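You operate a simulated robot arm through the tools that you are given. There is no shell and no other tool.

Carry out the task below with a simulated robot arm. There is one attempt and no reset: what you move stays moved.

TASK
Lay the yellow mat: plate, bowl on it, green napkin beside them, and push the yellow chair in.
Fine: plate and bowl from the serving tray.

The check looks at the end state, three seconds after you hand in, the way a careful person would. Anything else that was tipped, shoved, dropped, spilled or broken makes it a failure. Flat cloth is picked up by pressing the open fingertips on it (5 to 10 N) and closing them slowly along it; thin cloth reads only 2 to 8 mm in the jaws.

THE ROBOT
A 7-joint arm with a two-finger parallel gripper, fixed in place. Base frame: the origin is on the floor under the middle of its stand, x ahead of it, y to its left, z up; the work surface is at about z = 0.75. Lengths are in m, angles in degrees, forces in N, time in s.
It reaches about 1.247 m from its shoulder. Its first joint turns from -132.0 to 132.0 degrees. Payload 3.91 kg.
The TCP is the grasp point between the finger pads, 0.03 m short of the fingertips. In the tool frame z runs along the fingers and y along their closing line. Largest opening 0.11 m; finger width 0.02, thickness 0.01; the body of the gripper, 0.048 by 0.112 m, starts 0.055 m behind the TCP.
Orientation is that of the tool frame in the base frame, as a unit quaternion [x, y, z, w]. With the fingers straight down and closing along the base's y, the tool's x points along the base's -x, its y along +y and its z along -z.

THE INTERFACE
- The arm moves only by the tool drive_tool. Its argument "series" is a list of rows, each a list of 7 numbers: the turn, a rotation vector about the tool's x, y, z in degrees, then the shift along the tool's x, y, z in m, then the opening, from 0 (shut) to 1 (fully open). In form: [[rx, ry, rz, tx, ty, tz, jaw], ...]. A call has 1 to 20 rows; each row is the pose to reach, as a shift and turn from the pose commanded when the call began, along the tool's axes at that moment. A row lasts 0.2 s, in which the tool goes at most 0.05 m and 8.6 degrees; a call with a longer step from one row to the next is refused whole, and so is a gripper value outside its range. Where a pose cannot be reached the arm comes as near as it can. A force on the tool above 50 N (or 10 N above the force at the start of the call, whichever is more), or a blocked arm, ends the call early, and 0.2 s more pass. Each finger travels about 0.108 m/s and halts on what it meets, pressing with about 37 N; the grip force reading is that of the motor and also rises with nothing between the fingers. The clock runs only during rows and for 0.2 s after the last one: add rows that repeat a pose to give the fingers time. The reply holds the time, the measured pose of the TCP, the force on the tool along the base axes, the opening and the grip force, in the units named above and with some noise, with the torque about the TCP (base axes, N m) and any sound that the robot's microphone picked up, and new pictures: "views" is both (left out), scene, wrist or none.
- Cameras (640 x 400 px; columns grow to the right, rows downward): "scene" is fixed at [0.0377, 0.6424, 1.3316]; the picture's right is [-0.31, -0.95, 0.00], its down [-0.69, 0.22, -0.69] and it looks along [0.66, -0.21, -0.72] (base axes); focal length 276 px, centre (320, 200). "wrist" rides on the gripper at [0.072, 0.017, -0.103] in the tool frame; the picture's right is [-0.23, 0.97, 0.00], its down [-0.76, -0.18, -0.62] and it looks along [-0.61, -0.14, 0.78] (tool axes); focal length 222 px, centre (320, 200). There is no depth. A picture from a camera that has moved, and an enlarged one, comes with that camera's place and axes in the base frame and with its lens. The place of the scene camera against the robot may be out by one fixed shift of up to 0.025 m in any direction.
- zoom(camera, box): a new picture of the part [left, top, right, bottom] of that camera's present view, enlarged. No time passes.
- sign_off(): hands the job in; it is judged then, once.

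Places have to be worked out from the pictures, the camera data and where the tool is seen. Open the gripper and draw the arm clear of the work before you hand the job in, unless the task says otherwise.

The tools are called after "Call:" by a JSON object that holds its "name" and its "arguments". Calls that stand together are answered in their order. drive_tool: Moves the arm, as the interface text tells. Its arguments: {"type":"object","properties":{"series":{"type":"array","items":{"type":"array","items":{"type":"number"}}},"views":{"type":"string","enum":["both","scene","wrist","none"]}},"required":["series"]} The other tools are called the same way: zoom (camera, box) takes an enlarged picture of a part of a camera's view; sign_off () hands the job in.

At the start:

```text
clock: 0.0
tool_pos: [0.5736, 0.2701, 1.0122]
tcp_rot: [0.0, 1.0, 0.0, 0.0]
wrist_force: [0.1, -0.1, 0.3]
torque: [0.01, -0.01, 0.04]
finger_gap: 0.11
grip_force: 0.1
```

scene: 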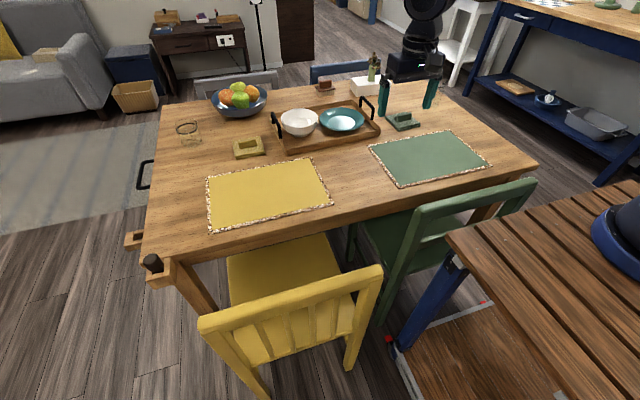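
wrist: 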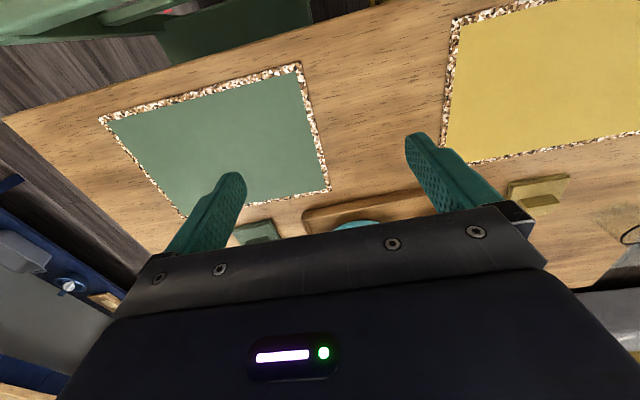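

The overview shows the tray holding a white bowl and a teal plate, the yellow and green mats, two small holder-like items and the yellow chair. I'll zoom in to identify things before moving.

Call:
{"name": "zoom", "arguments": {"camera": "scene", "box": [200, 60, 440, 210]}}

Call:
{"name": "zoom", "arguments": {"camera": "scene", "box": [130, 130, 400, 400]}}

Call:
{"name": "zoom", "arguments": {"camera": "scene", "box": [130, 60, 290, 160]}}

Call:
{"name": "zoom", "arguments": {"camera": "scene", "box": [360, 60, 480, 140]}}

```text
2.67 times, centred on (320, 135) of scene
camera zoom: at [0.0377, 0.6424, 1.3316], right [-0.31, -0.95, 0.0], down [-0.69, 0.22, -0.69], along [0.66, -0.21, -0.72], focal length 736 px, centre (320, 373)
```

zoom: 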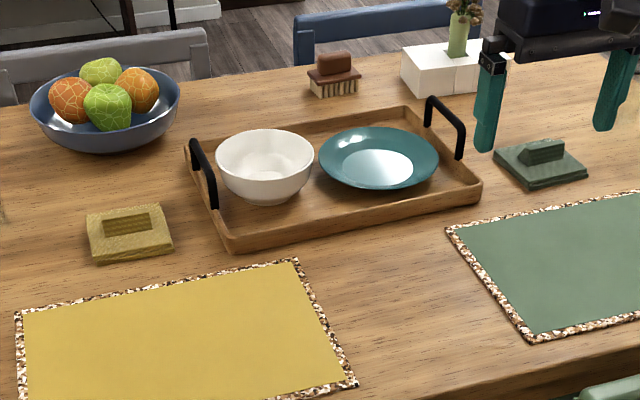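

```text
1.48 times, centred on (265, 265) of scene
camera zoom: at [0.0377, 0.6424, 1.3316], right [-0.31, -0.95, 0.0], down [-0.69, 0.22, -0.69], along [0.66, -0.21, -0.72], focal length 409 px, centre (402, 104)
```

zoom: 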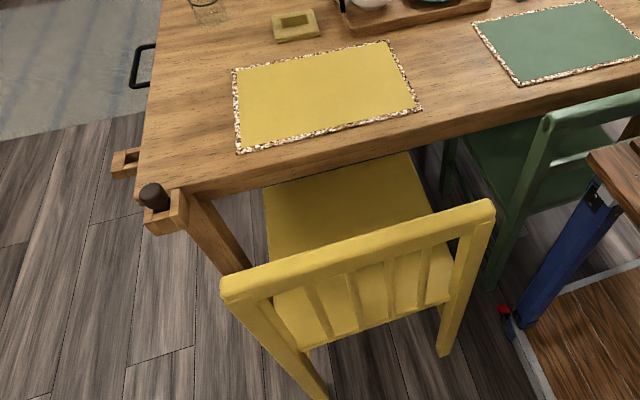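

```text
4.00 times, centred on (210, 110) of scene
camera zoom: at [0.0377, 0.6424, 1.3316], right [-0.31, -0.95, 0.0], down [-0.69, 0.22, -0.69], along [0.66, -0.21, -0.72], focal length 1104 px, centre (760, 560)
```

zoom: 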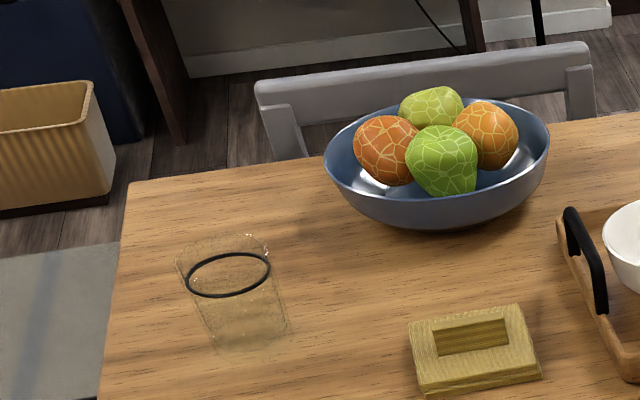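

```text
5.00 times, centred on (420, 100) of scene
camera zoom: at [0.0377, 0.6424, 1.3316], right [-0.31, -0.95, 0.0], down [-0.69, 0.22, -0.69], along [0.66, -0.21, -0.72], focal length 1380 px, centre (-180, 700)
```

zoom: 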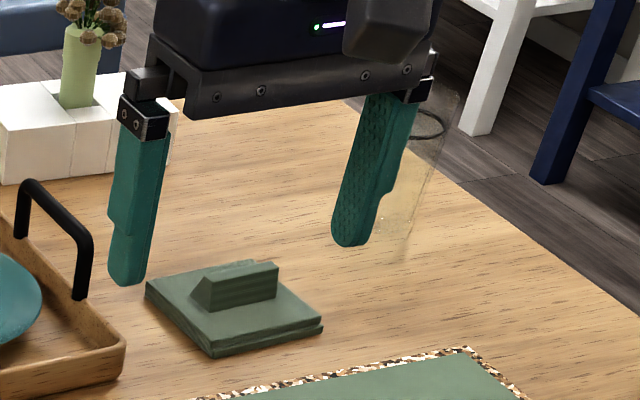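

The gripper projects where I expect, so my scene geometry works: yellow mat is about x .54–.77, y .44–.79, plate near (.92,.275), bowl near (.91,.44), and green napkin near (.87,.04). I'll raise and advance the hand to see the tray from above with the wrist camera.

Call:
{"name": "drive_tool", "arguments": {"series": [[0, 0, 0, -0.035, 0.008, -0.03, 1], [0, 0, 0, -0.07, 0.016, -0.06, 1], [0, 0, 0, -0.105, 0.024, -0.09, 1], [0, 0, 0, -0.14, 0.03, -0.11, 1], [0, 0, 0, -0.16, 0.03, -0.13, 1]], "views": "both"}}

```text
clock: 1.2
tool_pos: [0.7344, 0.2991, 1.1432]
tcp_rot: [-0.002, 1.0, -0.001, 0.0]
wrist_force: [0.7, 0.1, 0.2]
torque: [0.0, 0.01, 0.0]
finger_gap: 0.11
grip_force: 0.1
camera wrist: at [0.6607, 0.315, 1.2456], right [0.23, 0.97, 0.0], down [0.76, -0.18, 0.62], along [0.61, -0.14, -0.78], focal length 222 px, centre (320, 200)
```

scene: 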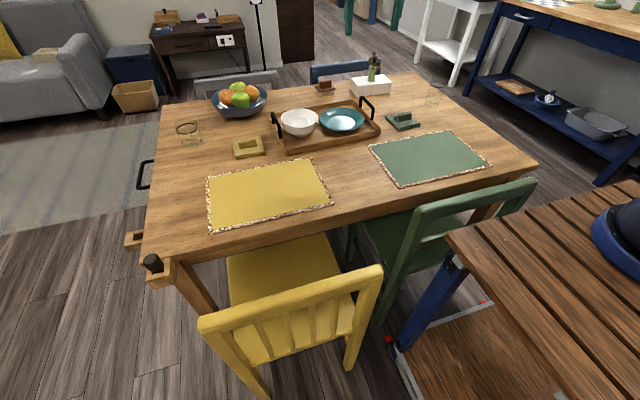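
wrist: 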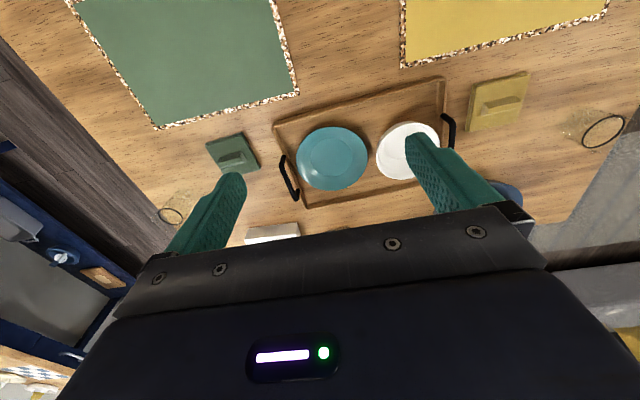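

From here the tray, plate, bowl and both napkins are clearly visible. I'll enlarge the wrist view to measure rims and napkin shape.

Call:
{"name": "zoom", "arguments": {"camera": "wrist", "box": [260, 70, 470, 215]}}

Call:
{"name": "zoom", "arguments": {"camera": "wrist", "box": [180, 110, 290, 190]}}

Call:
{"name": "zoom", "arguments": {"camera": "scene", "box": [270, 85, 430, 160]}}

Call:
{"name": "zoom", "arguments": {"camera": "wrist", "box": [380, 0, 640, 160]}}

```text
2.76 times, centred on (365, 142) of wrist
camera zoom: at [0.6607, 0.315, 1.2456], right [0.23, 0.97, 0.0], down [0.76, -0.18, 0.62], along [0.61, -0.14, -0.78], focal length 613 px, centre (196, 359)
```

zoom: 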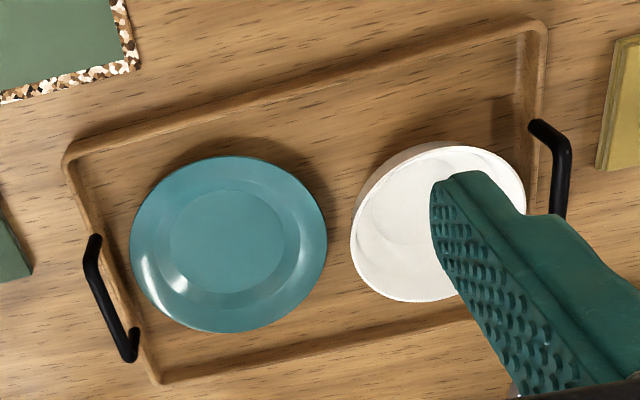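

```text
5.00 times, centred on (235, 150) of wrist
camera zoom: at [0.6607, 0.315, 1.2456], right [0.23, 0.97, 0.0], down [0.76, -0.18, 0.62], along [0.61, -0.14, -0.78], focal length 1111 px, centre (745, 450)
```

zoom: 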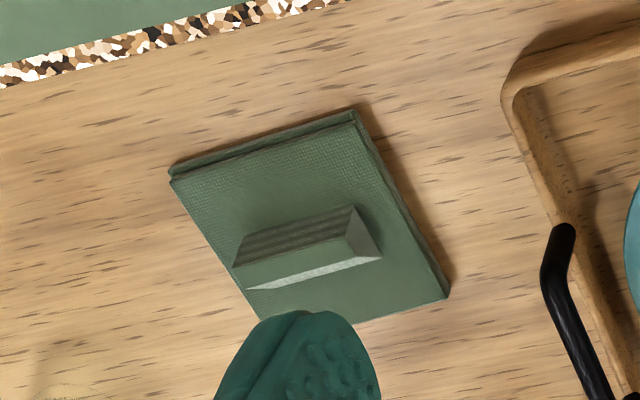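

```text
4.00 times, centred on (350, 122) of scene
camera zoom: at [0.0377, 0.6424, 1.3316], right [-0.31, -0.95, 0.0], down [-0.69, 0.22, -0.69], along [0.66, -0.21, -0.72], focal length 1104 px, centre (200, 510)
```

zoom: 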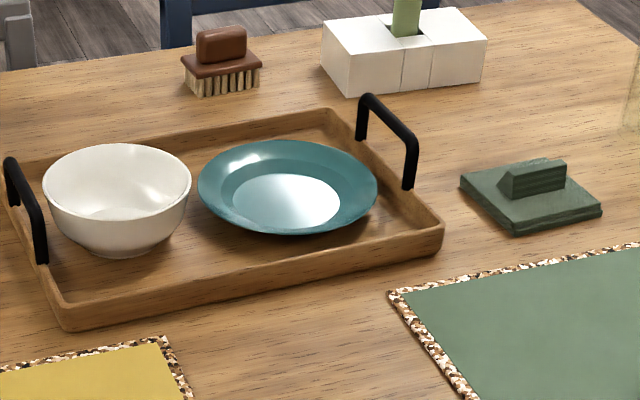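

```text
2.46 times, centred on (510, 80) of wrist
camera zoom: at [0.6607, 0.315, 1.2456], right [0.23, 0.97, 0.0], down [0.76, -0.18, 0.62], along [0.61, -0.14, -0.78], focal length 547 px, centre (-148, 495)
```

zoom: 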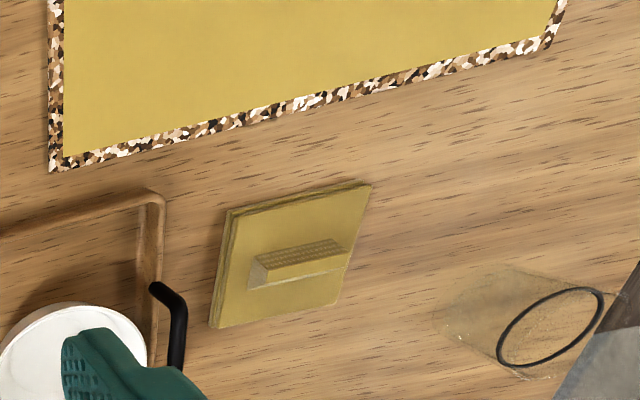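

I need the plate's rim profile, so I'm enlarging the plate in both views.

Call:
{"name": "zoom", "arguments": {"camera": "wrist", "box": [290, 115, 380, 200]}}

Call:
{"name": "zoom", "arguments": {"camera": "scene", "box": [310, 110, 374, 150]}}

Call:
{"name": "zoom", "arguments": {"camera": "scene", "box": [265, 100, 329, 160]}}

```text
4.71 times, centred on (335, 158) of wrist
camera zoom: at [0.6607, 0.315, 1.2456], right [0.23, 0.97, 0.0], down [0.76, -0.18, 0.62], along [0.61, -0.14, -0.78], focal length 1045 px, centre (249, 400)
```

zoom: 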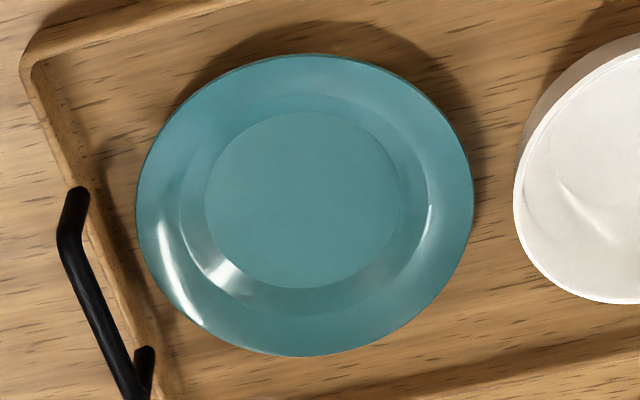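

```text
10.00 times, centred on (342, 130) of scene
camera zoom: at [0.0377, 0.6424, 1.3316], right [-0.31, -0.95, 0.0], down [-0.69, 0.22, -0.69], along [0.66, -0.21, -0.72], focal length 2761 px, centre (100, 900)
```

zoom: 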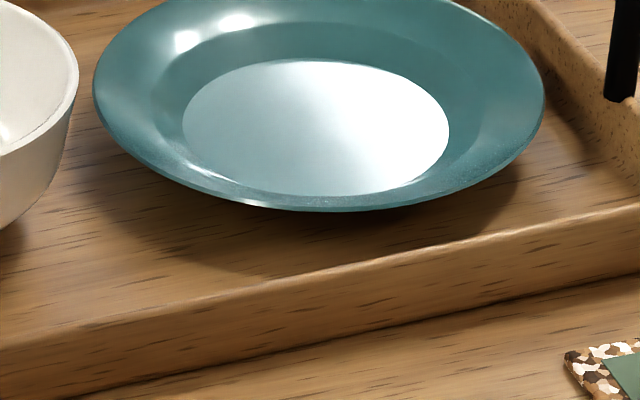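

```text
6.67 times, centred on (297, 130) of scene
camera zoom: at [0.0377, 0.6424, 1.3316], right [-0.31, -0.95, 0.0], down [-0.69, 0.22, -0.69], along [0.66, -0.21, -0.72], focal length 1840 px, centre (473, 667)
```

zoom: 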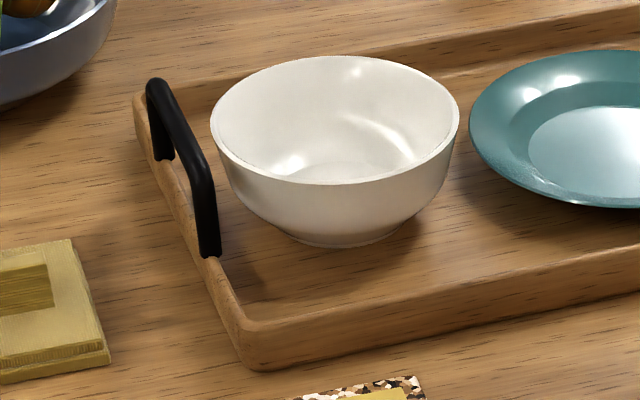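

The plate has a low, gently sloped rim (about 0.165 m wide overall) and sits roughly at (.917,.286) with the most finger room toward the tray's near-right corner. I'll yaw the hand 50° and come down to a pre-grasp spot off that corner, high enough to clear everything.

Call:
{"name": "drive_tool", "arguments": {"series": [[0, 0, 8.33, -0.0055, -0.0235, 0.03, 1], [0, 0, 16.67, -0.011, -0.047, 0.06, 1], [0, 0, 25, -0.0165, -0.0705, 0.09, 1], [0, 0, 33.3, -0.022, -0.094, 0.12, 0.8], [0, 0, 41.7, -0.0275, -0.1175, 0.15, 0.6], [0, 0, 50, -0.033, -0.141, 0.17, 0.5]], "views": "both"}}

```text
clock: 2.6
tool_pos: [0.7656, 0.1587, 0.971]
tcp_rot: [0.422, 0.906, 0.001, 0.0]
wrist_force: [-0.1, 1.2, -0.7]
torque: [0.0, -0.01, -0.01]
finger_gap: 0.055
grip_force: 0.1
camera wrist: at [0.7321, 0.2249, 1.0744], right [0.89, 0.45, 0.0], down [0.35, -0.7, 0.62], along [0.28, -0.56, -0.78], focal length 222 px, centre (320, 200)
```

scene: 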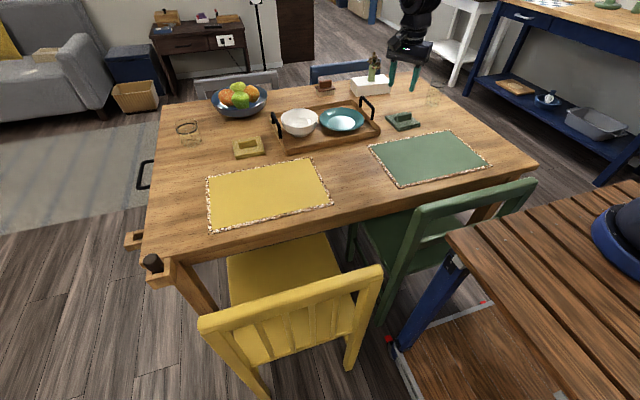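
wrist: 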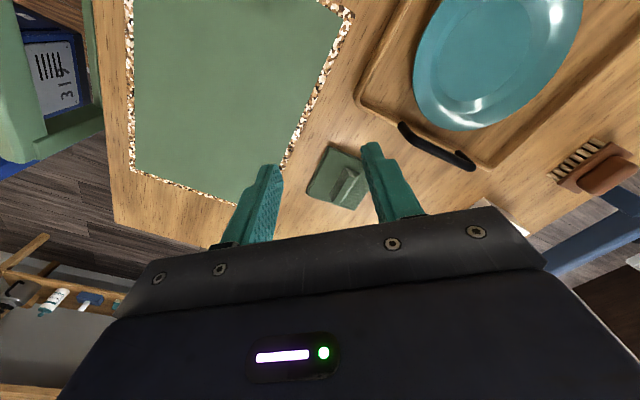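

The hand is yawed as planned, and the tray corner, handle and plate are visible. I'll enlarge this view to triangulate the rim and wall before tilting.

Call:
{"name": "zoom", "arguments": {"camera": "wrist", "box": [340, 0, 640, 200]}}

```text
2.00 times, centred on (490, 100) of wrist
camera zoom: at [0.7321, 0.2249, 1.0744], right [0.89, 0.45, 0.0], down [0.35, -0.7, 0.62], along [0.28, -0.56, -0.78], focal length 444 px, centre (-20, 400)
```

zoom: 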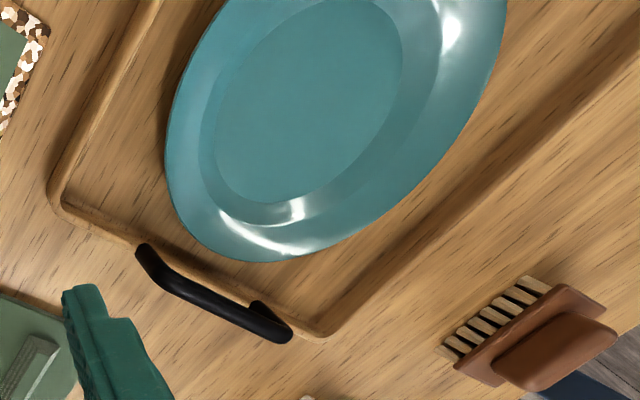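

Two views agree: tray wall top about z 0.787, plate centre about (.919,.286) with radius about 0.084. I'll tilt the hand so the fingers point toward the plate at about 38° below horizontal, moving to a safe pre-grasp position above the corner.

Call:
{"name": "drive_tool", "arguments": {"series": [[-7.43, 0, 0, 0, 0.003, 0.008, 0.5], [-14.86, 0, 0, 0, 0.006, 0.016, 0.45], [-22.3, 0, 0, 0, 0.009, 0.024, 0.4], [-29.7, 0, 0, 0, 0.012, 0.032, 0.364], [-37.1, 0, 0, 0, 0.015, 0.04, 0.364], [-44.6, 0, 0, 0, 0.018, 0.048, 0.364], [-52, 0, 0, 0, 0.02, 0.055, 0.364]], "views": "both"}}

```text
clock: 4.2
tool_pos: [0.7814, 0.1721, 0.9165]
tcp_rot: [0.379, 0.814, 0.399, 0.187]
wrist_force: [-0.5, 1.1, 0.6]
torque: [-0.03, 0.03, -0.05]
finger_gap: 0.0401
grip_force: 0.2
camera wrist: at [0.6805, 0.1805, 0.9932], right [0.6, 0.21, 0.77], down [0.03, -0.97, 0.24], along [0.8, -0.12, -0.59], focal length 222 px, centre (320, 200)
```

scene: 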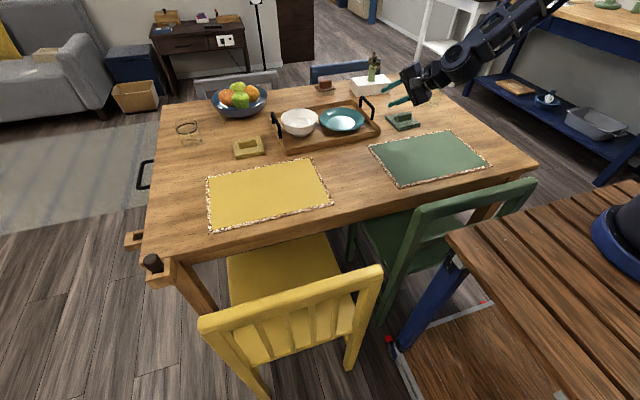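
wrist: 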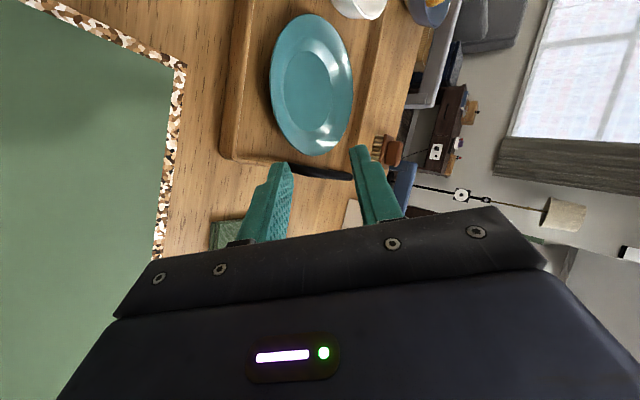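

The hand is lined up with the plate (lateral error about 1–2 mm). I'll move to 6 cm short of the grasp along the finger axis and look closely.

Call:
{"name": "drive_tool", "arguments": {"series": [[0, 0, 0, 0, -0.012, 0.026, 0.364], [0, 0, 0, -0.001, -0.024, 0.052, 0.364], [0, 0, 0, -0.0015, -0.0368, 0.08, 0.364], [0, 0, 0, -0.0015, -0.0368, 0.08, 0.364]], "views": "both"}}

Call:
{"name": "zoom", "arguments": {"camera": "wrist", "box": [200, 0, 460, 200]}}

Call:
{"name": "zoom", "arguments": {"camera": "scene", "box": [310, 60, 430, 150]}}

```text
clock: 5.2
tool_pos: [0.8136, 0.1963, 0.837]
tcp_rot: [0.381, 0.815, 0.397, 0.184]
wrist_force: [-0.6, 0.0, -0.6]
torque: [0.04, 0.0, -0.04]
finger_gap: 0.0398
grip_force: 0.0
camera wrist: at [0.7123, 0.2048, 0.9133], right [0.6, 0.21, 0.77], down [0.03, -0.97, 0.24], along [0.8, -0.12, -0.59], focal length 222 px, centre (320, 200)
```

scene: 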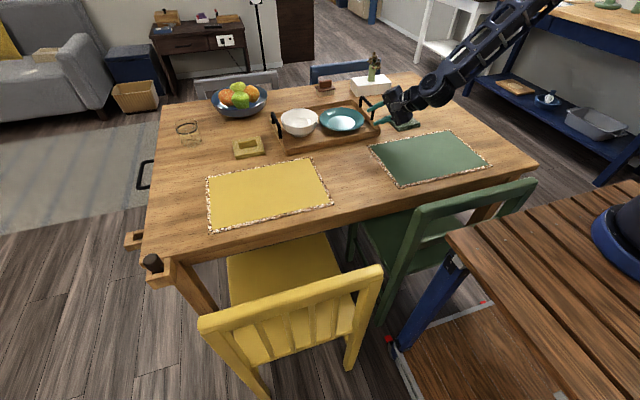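
wrist: 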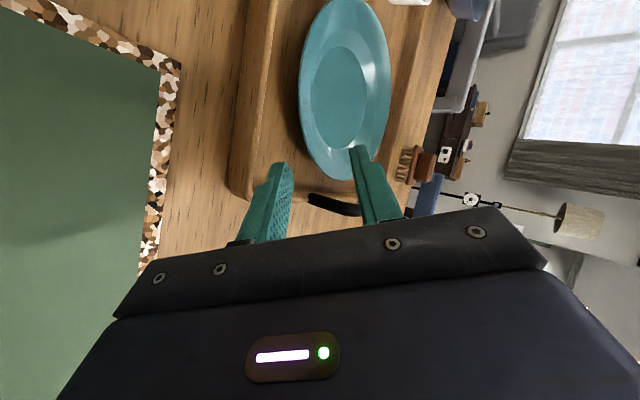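

```text
2.00 times, centred on (330, 100) of wrist
camera zoom: at [0.7123, 0.2048, 0.9133], right [0.6, 0.21, 0.77], down [0.03, -0.97, 0.24], along [0.8, -0.12, -0.59], focal length 444 px, centre (300, 400)
```

zoom: 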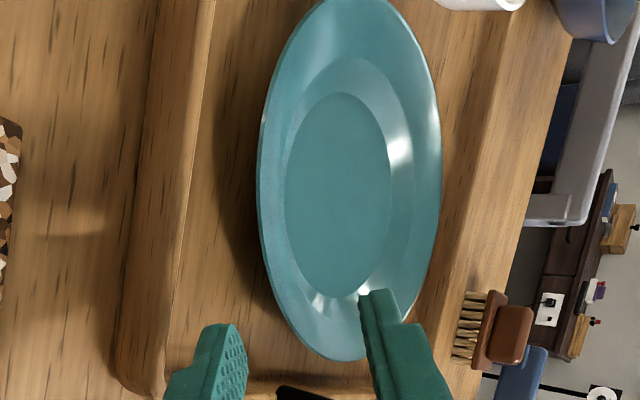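

```text
4.44 times, centred on (370, 105) of scene
camera zoom: at [0.0377, 0.6424, 1.3316], right [-0.31, -0.95, 0.0], down [-0.69, 0.22, -0.69], along [0.66, -0.21, -0.72], focal length 1227 px, centre (98, 622)
```

zoom: 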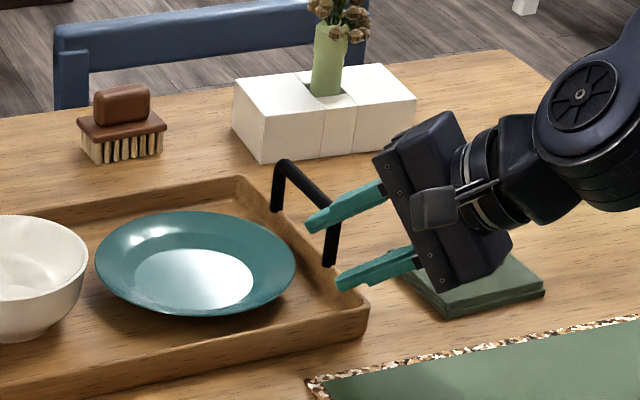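

The fingers straddle the rim height as intended. One closer look at the rim edge and lower fingertip before sliding in.

Call:
{"name": "zoom", "arguments": {"camera": "wrist", "box": [270, 100, 398, 180]}}

Call:
{"name": "zoom", "arguments": {"camera": "scene", "box": [355, 90, 403, 140]}}

```text
5.00 times, centred on (334, 140) of wrist
camera zoom: at [0.7123, 0.2048, 0.9133], right [0.6, 0.21, 0.77], down [0.03, -0.97, 0.24], along [0.8, -0.12, -0.59], focal length 1111 px, centre (250, 500)
```

zoom: 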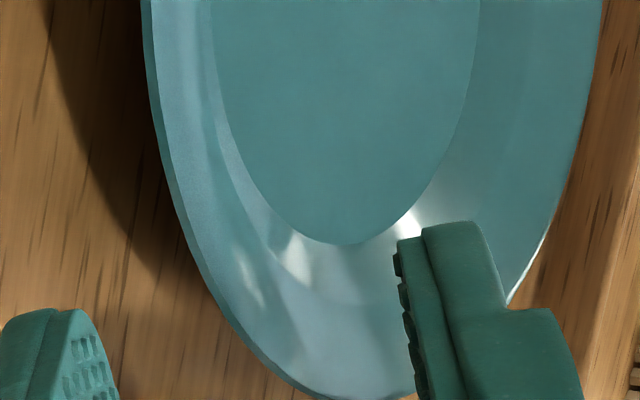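

```text
8.00 times, centred on (379, 115) of scene
camera zoom: at [0.0377, 0.6424, 1.3316], right [-0.31, -0.95, 0.0], down [-0.69, 0.22, -0.69], along [0.66, -0.21, -0.72], focal length 2208 px, centre (-152, 880)
```

zoom: 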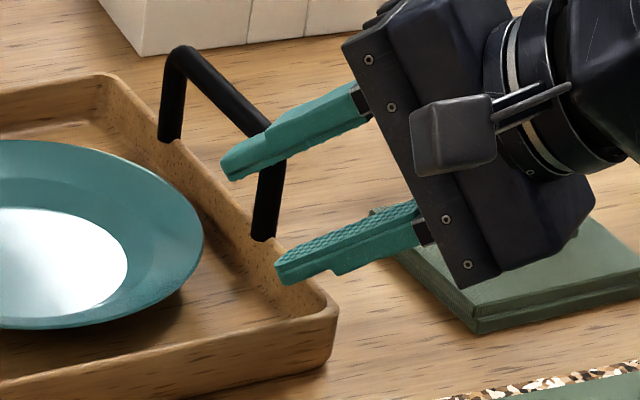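

Path along the finger axis clears the tray wall by about 6 mm by my estimate. I'll advance 4.5 cm slowly and check force and images.

Call:
{"name": "drive_tool", "arguments": {"series": [[0, 0, 0, 0, 0, 0.012, 0.364], [0, 0, 0, 0, 0, 0.024, 0.364], [0, 0, 0, 0, 0, 0.036, 0.364], [0, 0, 0, 0, 0, 0.045, 0.364]], "views": "both"}}

Call:
{"name": "zoom", "arguments": {"camera": "wrist", "box": [240, 90, 432, 210]}}

Call:
{"name": "zoom", "arguments": {"camera": "scene", "box": [340, 95, 404, 135]}}

```text
clock: 6.2
tool_pos: [0.8411, 0.2188, 0.8103]
tcp_rot: [0.38, 0.815, 0.397, 0.185]
wrist_force: [-0.3, -0.2, 0.2]
torque: [-0.02, -0.01, -0.01]
finger_gap: 0.0401
grip_force: 0.0
camera wrist: at [0.7398, 0.2277, 0.887], right [0.61, 0.21, 0.77], down [0.03, -0.97, 0.24], along [0.8, -0.12, -0.59], focal length 222 px, centre (320, 200)
```

scene: 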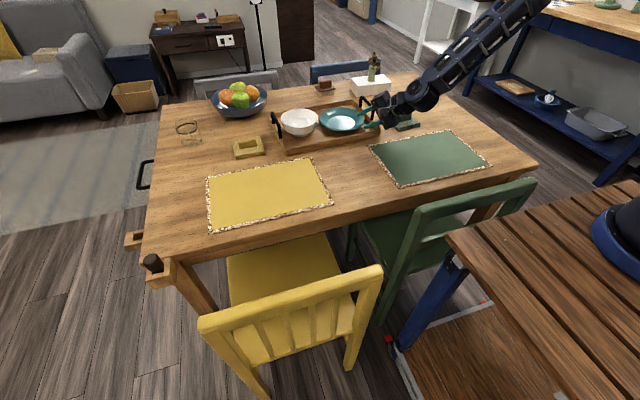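
wrist: 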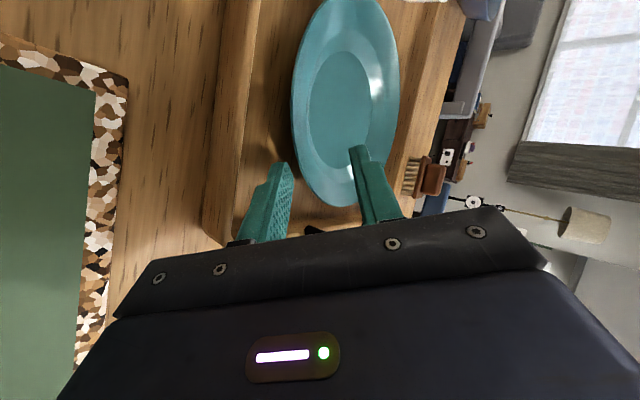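

```text
3.33 times, centred on (336, 150) of wrist
camera zoom: at [0.7398, 0.2277, 0.887], right [0.61, 0.21, 0.77], down [0.03, -0.97, 0.24], along [0.8, -0.12, -0.59], focal length 740 px, centre (267, 367)
```

zoom: 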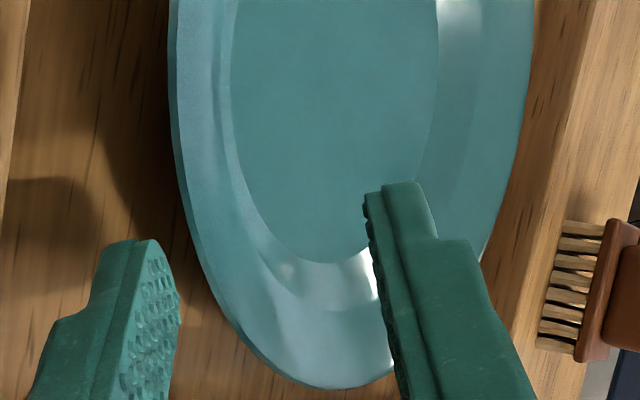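

```text
10.00 times, centred on (372, 115) of scene
camera zoom: at [0.0377, 0.6424, 1.3316], right [-0.31, -0.95, 0.0], down [-0.69, 0.22, -0.69], along [0.66, -0.21, -0.72], focal length 2761 px, centre (-200, 1050)
```

zoom: 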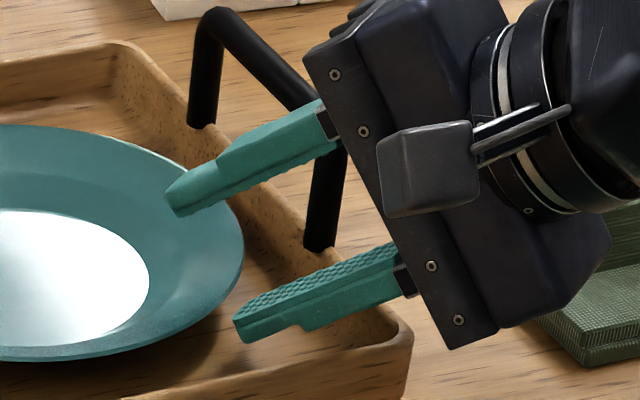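

Fingers straddle the rim, with the lower one inside the tray wall and no contact force. I'll ease in another 1.3 cm, watching for touch on the tray floor.

Call:
{"name": "drive_tool", "arguments": {"series": [[0, 0, 0, 0, 0, 0.004, 0.364], [0, 0, 0, 0, 0, 0.008, 0.364], [0, 0, 0, 0, 0, 0.0115, 0.364], [0, 0, 0, 0, 0, 0.0135, 0.364]], "views": "both"}}

Call:
{"name": "zoom", "arguments": {"camera": "wrist", "box": [240, 90, 432, 210]}}

Call:
{"name": "zoom", "arguments": {"camera": "scene", "box": [340, 105, 388, 135]}}

```text
clock: 7.2
tool_pos: [0.8487, 0.2262, 0.8013]
tcp_rot: [0.379, 0.815, 0.398, 0.185]
wrist_force: [0.3, -0.4, 0.7]
torque: [0.03, -0.02, 0.01]
finger_gap: 0.04
grip_force: 0.0
camera wrist: at [0.7479, 0.2349, 0.8789], right [0.61, 0.21, 0.77], down [0.03, -0.97, 0.24], along [0.8, -0.12, -0.59], focal length 222 px, centre (320, 200)
```

scene: 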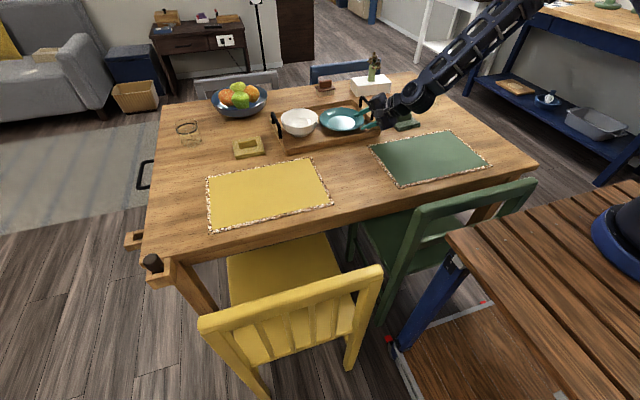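
wrist: 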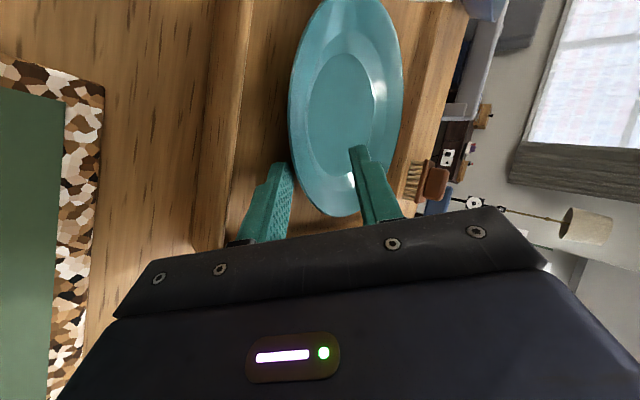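

```text
3.33 times, centred on (336, 150) of wrist
camera zoom: at [0.7479, 0.2349, 0.8789], right [0.61, 0.21, 0.77], down [0.03, -0.97, 0.24], along [0.8, -0.12, -0.59], focal length 740 px, centre (267, 367)
```

zoom: 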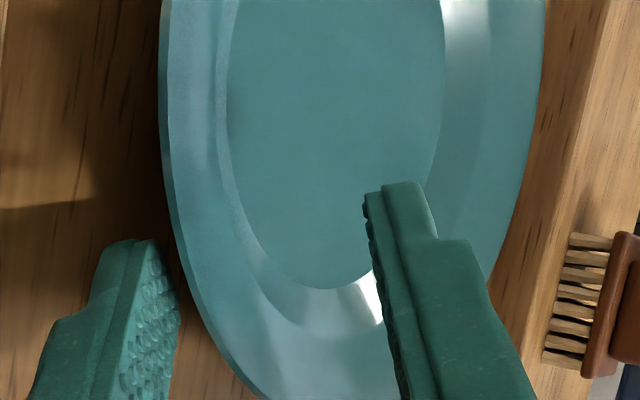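

```text
13.33 times, centred on (364, 120) of scene
camera zoom: at [0.0377, 0.6424, 1.3316], right [-0.31, -0.95, 0.0], down [-0.69, 0.22, -0.69], along [0.66, -0.21, -0.72], focal length 3681 px, centre (-267, 1267)
```

zoom: 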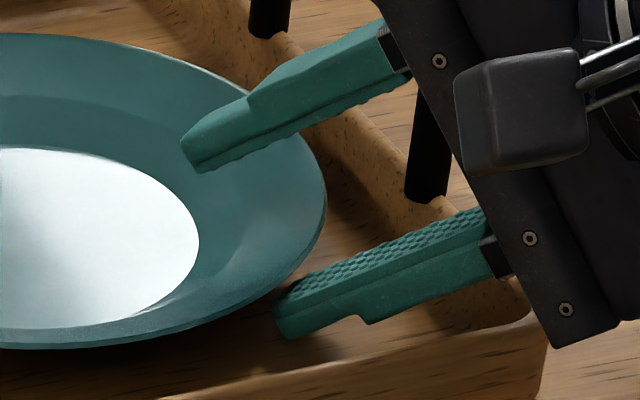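

The rim edge sits about 7 mm inside the lower fingertip and 4 mm above its face, with no contact. I'll slide 6 mm further under the rim, then close while shifting so the lower finger stays put and the upper one comes down to the rim.

Call:
{"name": "drive_tool", "arguments": {"series": [[0, 0, 0, 0, 0.0018, 0.0024, 0.364], [0, 0, 0, 0, 0.0037, 0.0047, 0.364], [0, 0, 0, 0, -0.0009, 0.0047, 0.28], [0, 0, 0, 0, -0.0053, 0.0047, 0.2], [0, 0, 0, 0, -0.0086, 0.0047, 0.14], [0, 0, 0, 0, -0.0102, 0.0047, 0.11]], "views": "both"}}

Call:
{"name": "zoom", "arguments": {"camera": "wrist", "box": [240, 90, 432, 210]}}

Call:
{"name": "zoom", "arguments": {"camera": "scene", "box": [340, 105, 388, 135]}}

```text
clock: 8.6
tool_pos: [0.8479, 0.2241, 0.7907]
tcp_rot: [0.379, 0.815, 0.398, 0.185]
wrist_force: [-0.6, 1.5, 3.5]
torque: [0.04, -0.07, 0.0]
finger_gap: 0.0135
grip_force: 1.0
camera wrist: at [0.7461, 0.2334, 0.8681], right [0.6, 0.21, 0.77], down [0.03, -0.97, 0.24], along [0.8, -0.12, -0.59], focal length 222 px, centre (320, 200)
```

scene: 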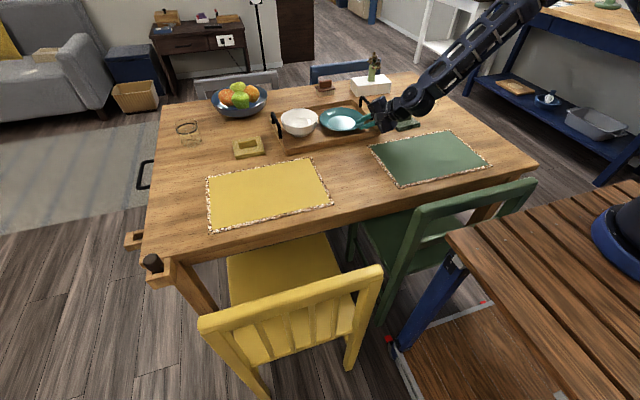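
wrist: 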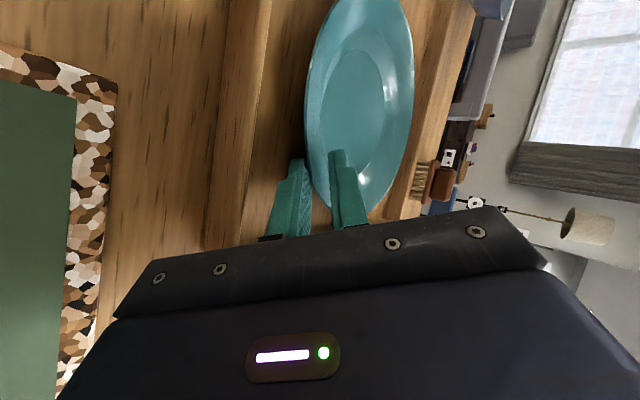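

```text
3.33 times, centred on (336, 150) of wrist
camera zoom: at [0.7461, 0.2334, 0.8681], right [0.6, 0.21, 0.77], down [0.03, -0.97, 0.24], along [0.8, -0.12, -0.59], focal length 740 px, centre (267, 367)
```

zoom: 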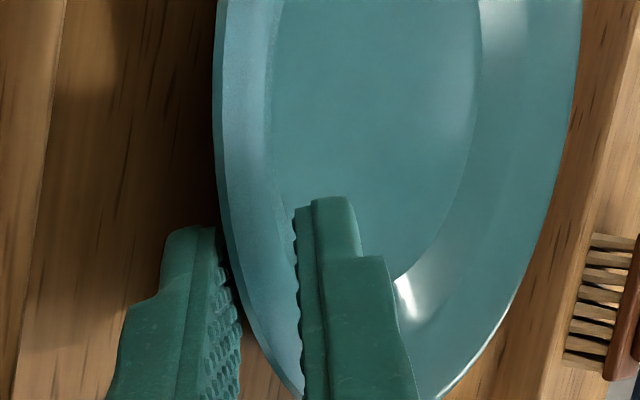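

```text
13.33 times, centred on (364, 120) of scene
camera zoom: at [0.0377, 0.6424, 1.3316], right [-0.31, -0.95, 0.0], down [-0.69, 0.22, -0.69], along [0.66, -0.21, -0.72], focal length 3681 px, centre (-267, 1267)
```

zoom: 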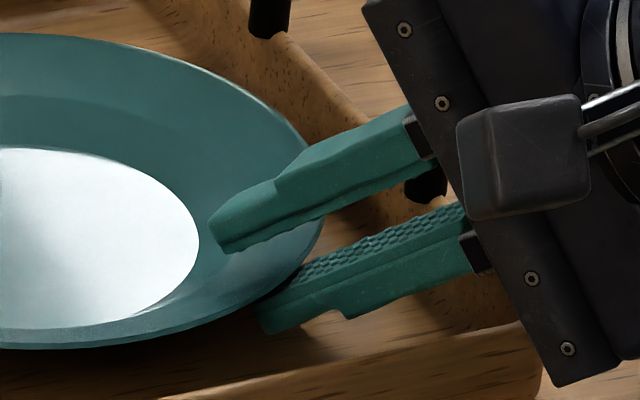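

Both fingers now bracket the rim (gap 13.5 mm, upper finger lightly touching, 3.5 N up). I'll close fully while easing up 8 mm so the rim settles between the pads.

Call:
{"name": "drive_tool", "arguments": {"series": [[0, 0, 0, 0, 0.0015, -0.001, 0.09], [0, 0, 0, 0, 0.003, -0.0025, 0.06], [0, 0, 0, 0, 0.0045, -0.0035, 0.03], [0, 0, 0, 0, 0.0063, -0.0049, 0.0], [0, 0, 0, 0, 0.0063, -0.0049, 0.0], [0, 0, 0, 0, 0.0063, -0.0049, 0.0]], "views": "both"}}

Call:
{"name": "zoom", "arguments": {"camera": "wrist", "box": [240, 60, 480, 210]}}

Call:
{"name": "zoom", "arguments": {"camera": "scene", "box": [276, 85, 404, 165]}}

```text
clock: 10.0
tool_pos: [0.8466, 0.2234, 0.7992]
tcp_rot: [0.378, 0.815, 0.397, 0.185]
wrist_force: [-0.2, 1.7, 6.5]
torque: [0.1, -0.71, 0.16]
finger_gap: 0.0053
grip_force: 36.6
camera wrist: at [0.7463, 0.2333, 0.8762], right [0.6, 0.21, 0.77], down [0.03, -0.97, 0.24], along [0.8, -0.12, -0.59], focal length 222 px, centre (320, 200)
```

scene: 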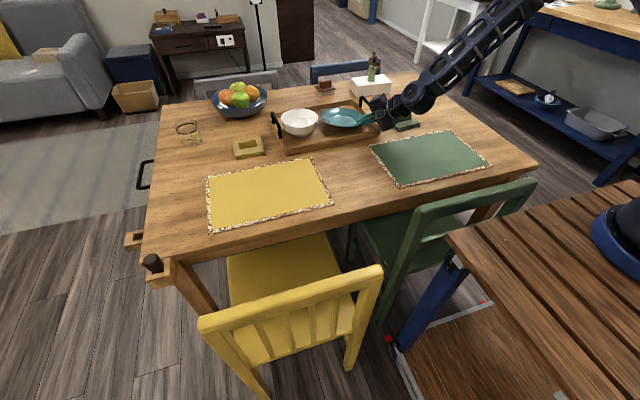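
wrist: 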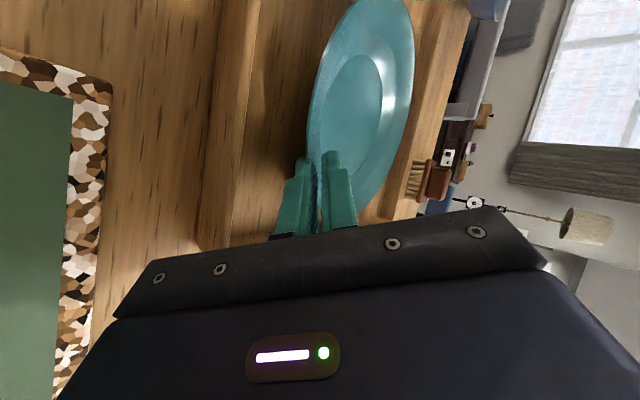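

```text
2.67 times, centred on (360, 135) of wrist
camera zoom: at [0.7463, 0.2333, 0.8762], right [0.6, 0.21, 0.77], down [0.03, -0.97, 0.24], along [0.8, -0.12, -0.59], focal length 592 px, centre (213, 373)
```

zoom: 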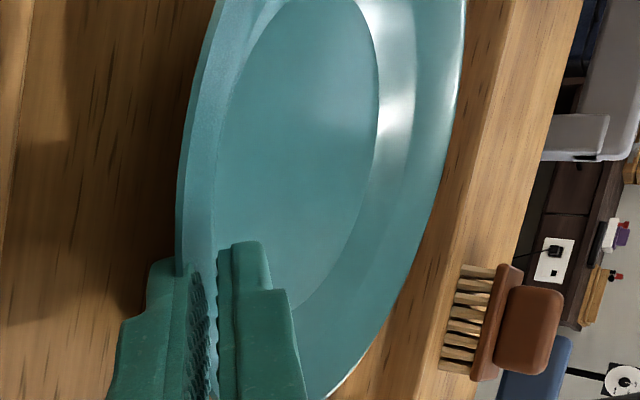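

```text
5.00 times, centred on (340, 125) of scene
camera zoom: at [0.0377, 0.6424, 1.3316], right [-0.31, -0.95, 0.0], down [-0.69, 0.22, -0.69], along [0.66, -0.21, -0.72], focal length 1380 px, centre (220, 575)
```

zoom: 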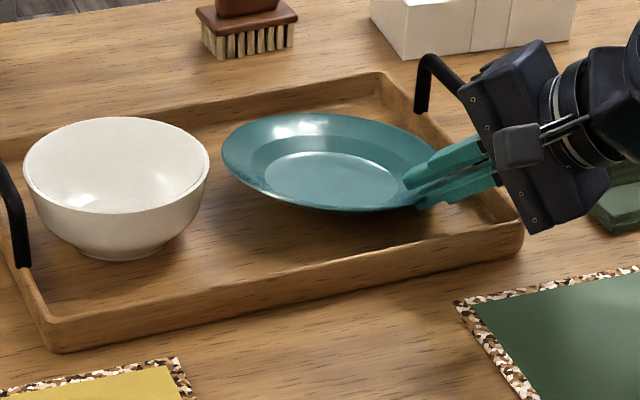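

The rim is gripped firmly (gap 5.3 mm, 36.6 N). I'll lift 4 cm while backing off slightly away from the bowl, then check how the plate hangs.

Call:
{"name": "drive_tool", "arguments": {"series": [[0, 0, 0, 0, 0.0027, -0.0047, 0.0], [0, 0, 0, 0, 0.0054, -0.0093, 0.0], [-1, 0, 0, 0, 0.0108, -0.0186, 0.0], [-3, 0, 0, 0, 0.0163, -0.0279, 0.0], [-5, 0, 0, 0, 0.0217, -0.0372, 0.0]], "views": "both"}}

Call:
{"name": "zoom", "arguments": {"camera": "scene", "box": [276, 65, 436, 165]}}

```text
clock: 11.2
tool_pos: [0.8349, 0.215, 0.8391]
tcp_rot: [0.371, 0.797, 0.433, 0.202]
wrist_force: [-0.6, 0.7, -3.1]
torque: [-0.16, 0.2, 0.01]
finger_gap: 0.0034
grip_force: 37.0
camera wrist: at [0.7285, 0.2191, 0.9086], right [0.55, 0.17, 0.82], down [0.02, -0.98, 0.19], along [0.83, -0.09, -0.54], focal length 222 px, centre (320, 200)
```

scene: 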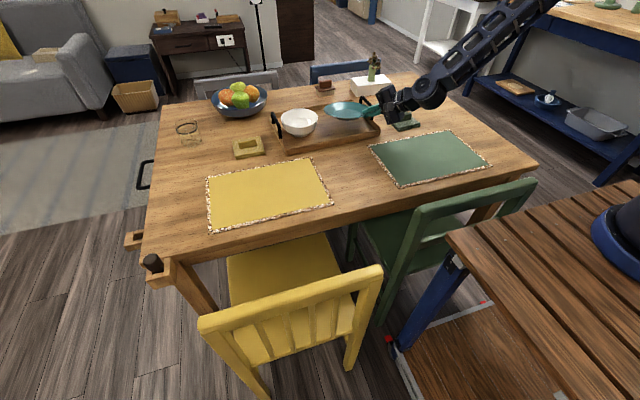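
wrist: 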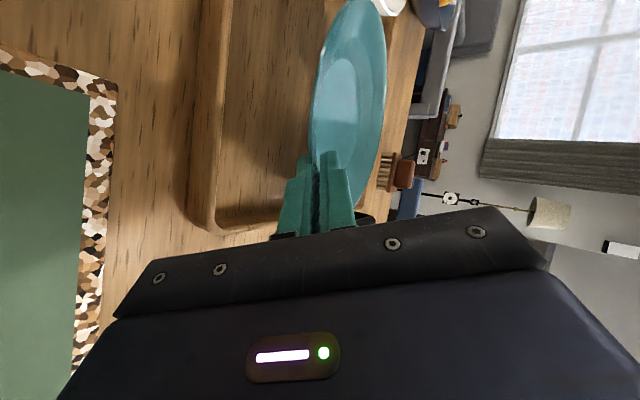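

```text
4.00 times, centred on (356, 115) of scene
camera zoom: at [0.0377, 0.6424, 1.3316], right [-0.31, -0.95, 0.0], down [-0.69, 0.22, -0.69], along [0.66, -0.21, -0.72], focal length 1104 px, centre (176, 540)
```

zoom: 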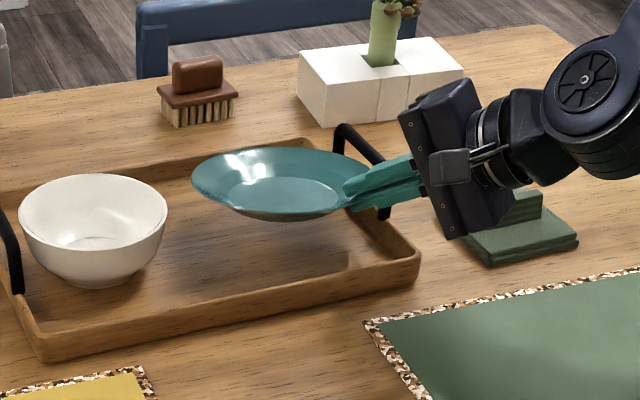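

The plate is free of the tray (about 3.1 N hanging, gap 3.4 mm = rim thickness). I'll lift it straight up to about z 1.0, easing slightly away from the handle.

Call:
{"name": "drive_tool", "arguments": {"series": [[0, 0, 0, 0, 0.014, -0.003, 0], [0, 0, 0, 0, 0.036, -0.018, 0], [0, 0, 0, 0, 0.07, -0.041, 0], [0, 0, 0, 0, 0.104, -0.063, 0], [0, 0, 0, 0, 0.137, -0.084, 0]], "views": "both"}}

Call:
{"name": "zoom", "arguments": {"camera": "wrist", "box": [240, 60, 480, 210]}}

Call:
{"name": "zoom", "arguments": {"camera": "scene", "box": [276, 25, 436, 165]}}

```text
clock: 12.4
tool_pos: [0.8377, 0.2169, 0.9983]
tcp_rot: [0.372, 0.797, 0.432, 0.201]
wrist_force: [0.2, -0.8, -2.8]
torque: [-0.14, 0.2, 0.01]
finger_gap: 0.0034
grip_force: 36.5
camera wrist: at [0.7326, 0.2212, 1.0679], right [0.55, 0.17, 0.82], down [0.02, -0.98, 0.19], along [0.83, -0.09, -0.55], focal length 222 px, centre (320, 200)
```

scene: 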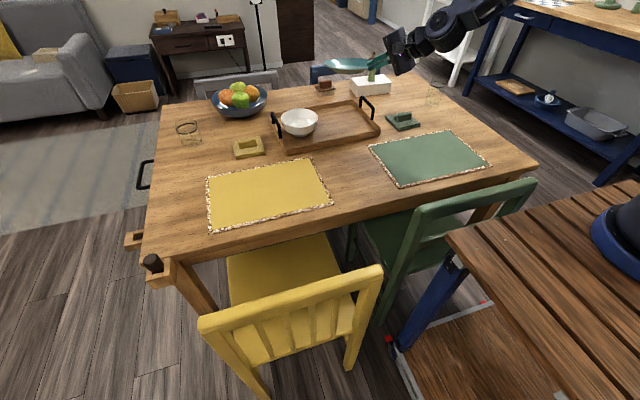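
wrist: 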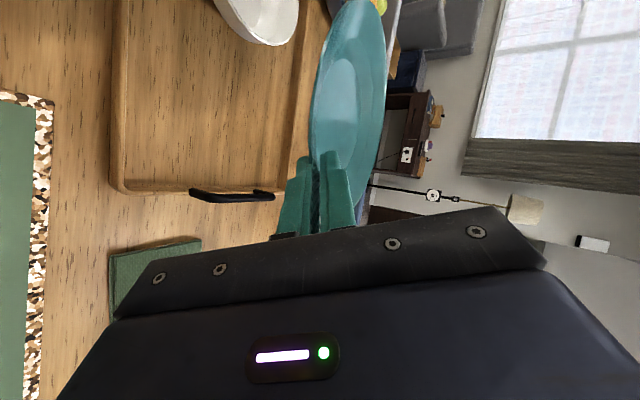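

```text
2.67 times, centred on (360, 135) of wrist
camera zoom: at [0.7326, 0.2212, 1.0679], right [0.55, 0.17, 0.82], down [0.02, -0.98, 0.19], along [0.83, -0.09, -0.55], focal length 592 px, centre (213, 373)
```

zoom: 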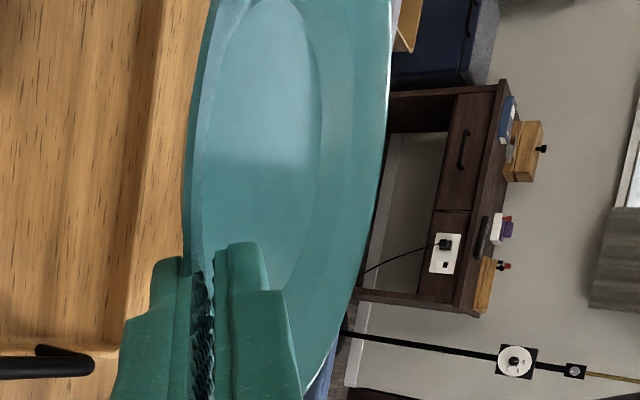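

```text
2.86 times, centred on (356, 95) of scene
camera zoom: at [0.0377, 0.6424, 1.3316], right [-0.31, -0.95, 0.0], down [-0.69, 0.22, -0.69], along [0.66, -0.21, -0.72], focal length 789 px, centre (217, 500)
```

zoom: 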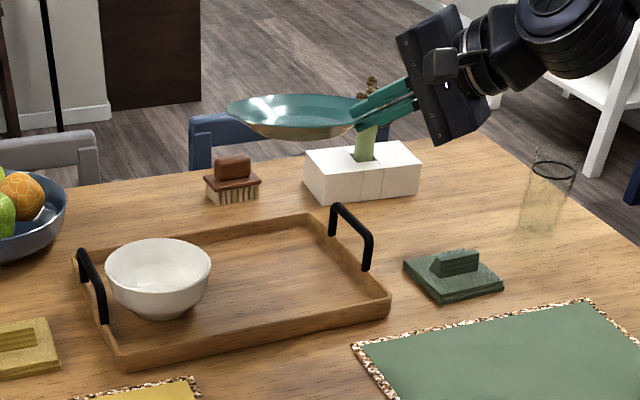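

The plate is stable in the grip and hangs nearly level (rim slope is larger than I thought, so at about 27–30° hand tilt it will be flat). I'll carry it over to the yellow mat, yawing 25° on the way at a height of about 0.97.

Call:
{"name": "drive_tool", "arguments": {"series": [[0, 2.1, -1.36, 0.0362, -0.0022, 0.0022, 0], [0, 4.2, -2.72, 0.0723, -0.0043, 0.0044, 0], [0, 6.3, -4.08, 0.1085, -0.0065, 0.0066, 0], [0, 8.4, -5.44, 0.1447, -0.0086, 0.0088, 0], [0, 10.5, -6.8, 0.1809, -0.0108, 0.011, 0], [0, 12.6, -8.16, 0.217, -0.013, 0.0131, 0], [0, 14.7, -9.52, 0.2532, -0.0151, 0.0153, 0], [0, 16.8, -10.88, 0.2894, -0.0173, 0.0175, 0], [0, 18.9, -12.24, 0.3255, -0.0194, 0.0197, 0], [0, 20.97, -13.6, 0.3617, -0.0216, 0.0219, 0]], "views": "both"}}

Call:
{"name": "zoom", "arguments": {"camera": "scene", "box": [200, 60, 440, 260]}}

Call:
{"name": "zoom", "arguments": {"camera": "wrist", "box": [100, 0, 480, 240]}}

```text
clock: 14.6
tool_pos: [0.6111, 0.4962, 0.9711]
tcp_rot: [0.19, 0.858, 0.465, 0.103]
wrist_force: [0.5, -0.3, -3.2]
torque: [-0.2, 0.11, 0.01]
finger_gap: 0.0033
grip_force: 37.1
camera wrist: at [0.5136, 0.4569, 1.0416], right [0.43, 0.38, 0.82], down [0.43, -0.88, 0.19], along [0.79, 0.27, -0.55], focal length 222 px, centre (320, 200)
```

scene: 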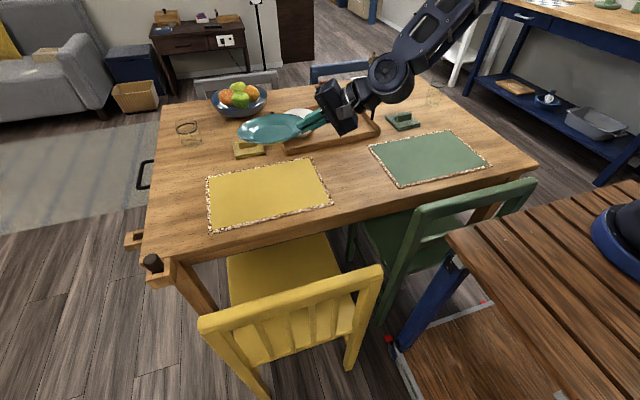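
wrist: 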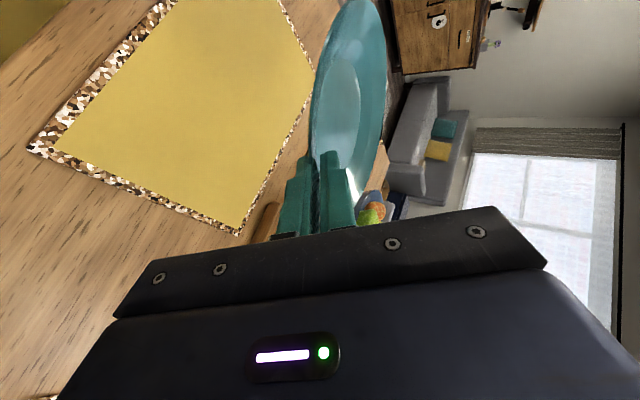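

```text
2.00 times, centred on (320, 160) of scene
camera zoom: at [0.0377, 0.6424, 1.3316], right [-0.31, -0.95, 0.0], down [-0.69, 0.22, -0.69], along [0.66, -0.21, -0.72], focal length 552 px, centre (320, 280)
```

zoom: 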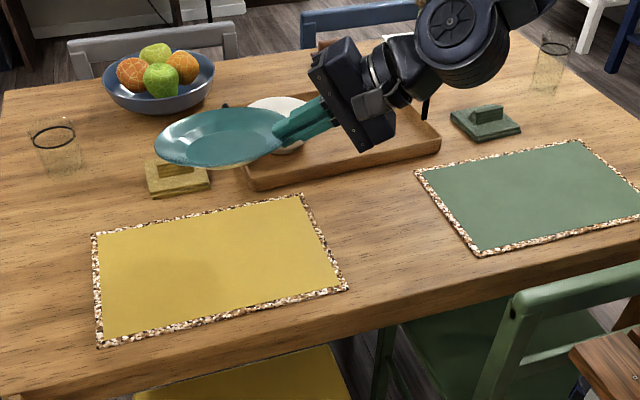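

```text
1.67 times, centred on (290, 120) of wrist
camera zoom: at [0.5136, 0.4569, 1.0416], right [0.43, 0.38, 0.82], down [0.43, -0.88, 0.19], along [0.79, 0.27, -0.55], focal length 370 px, centre (370, 333)
```

zoom: 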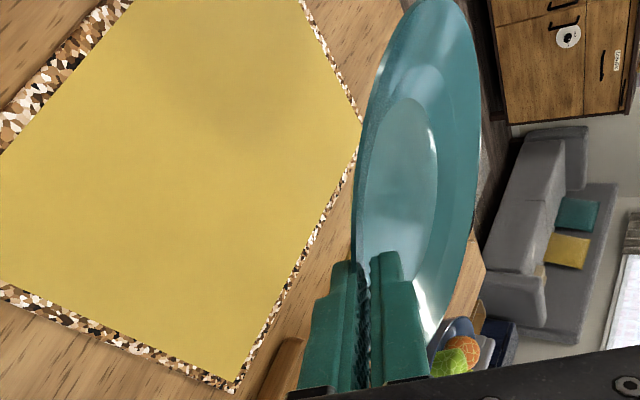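

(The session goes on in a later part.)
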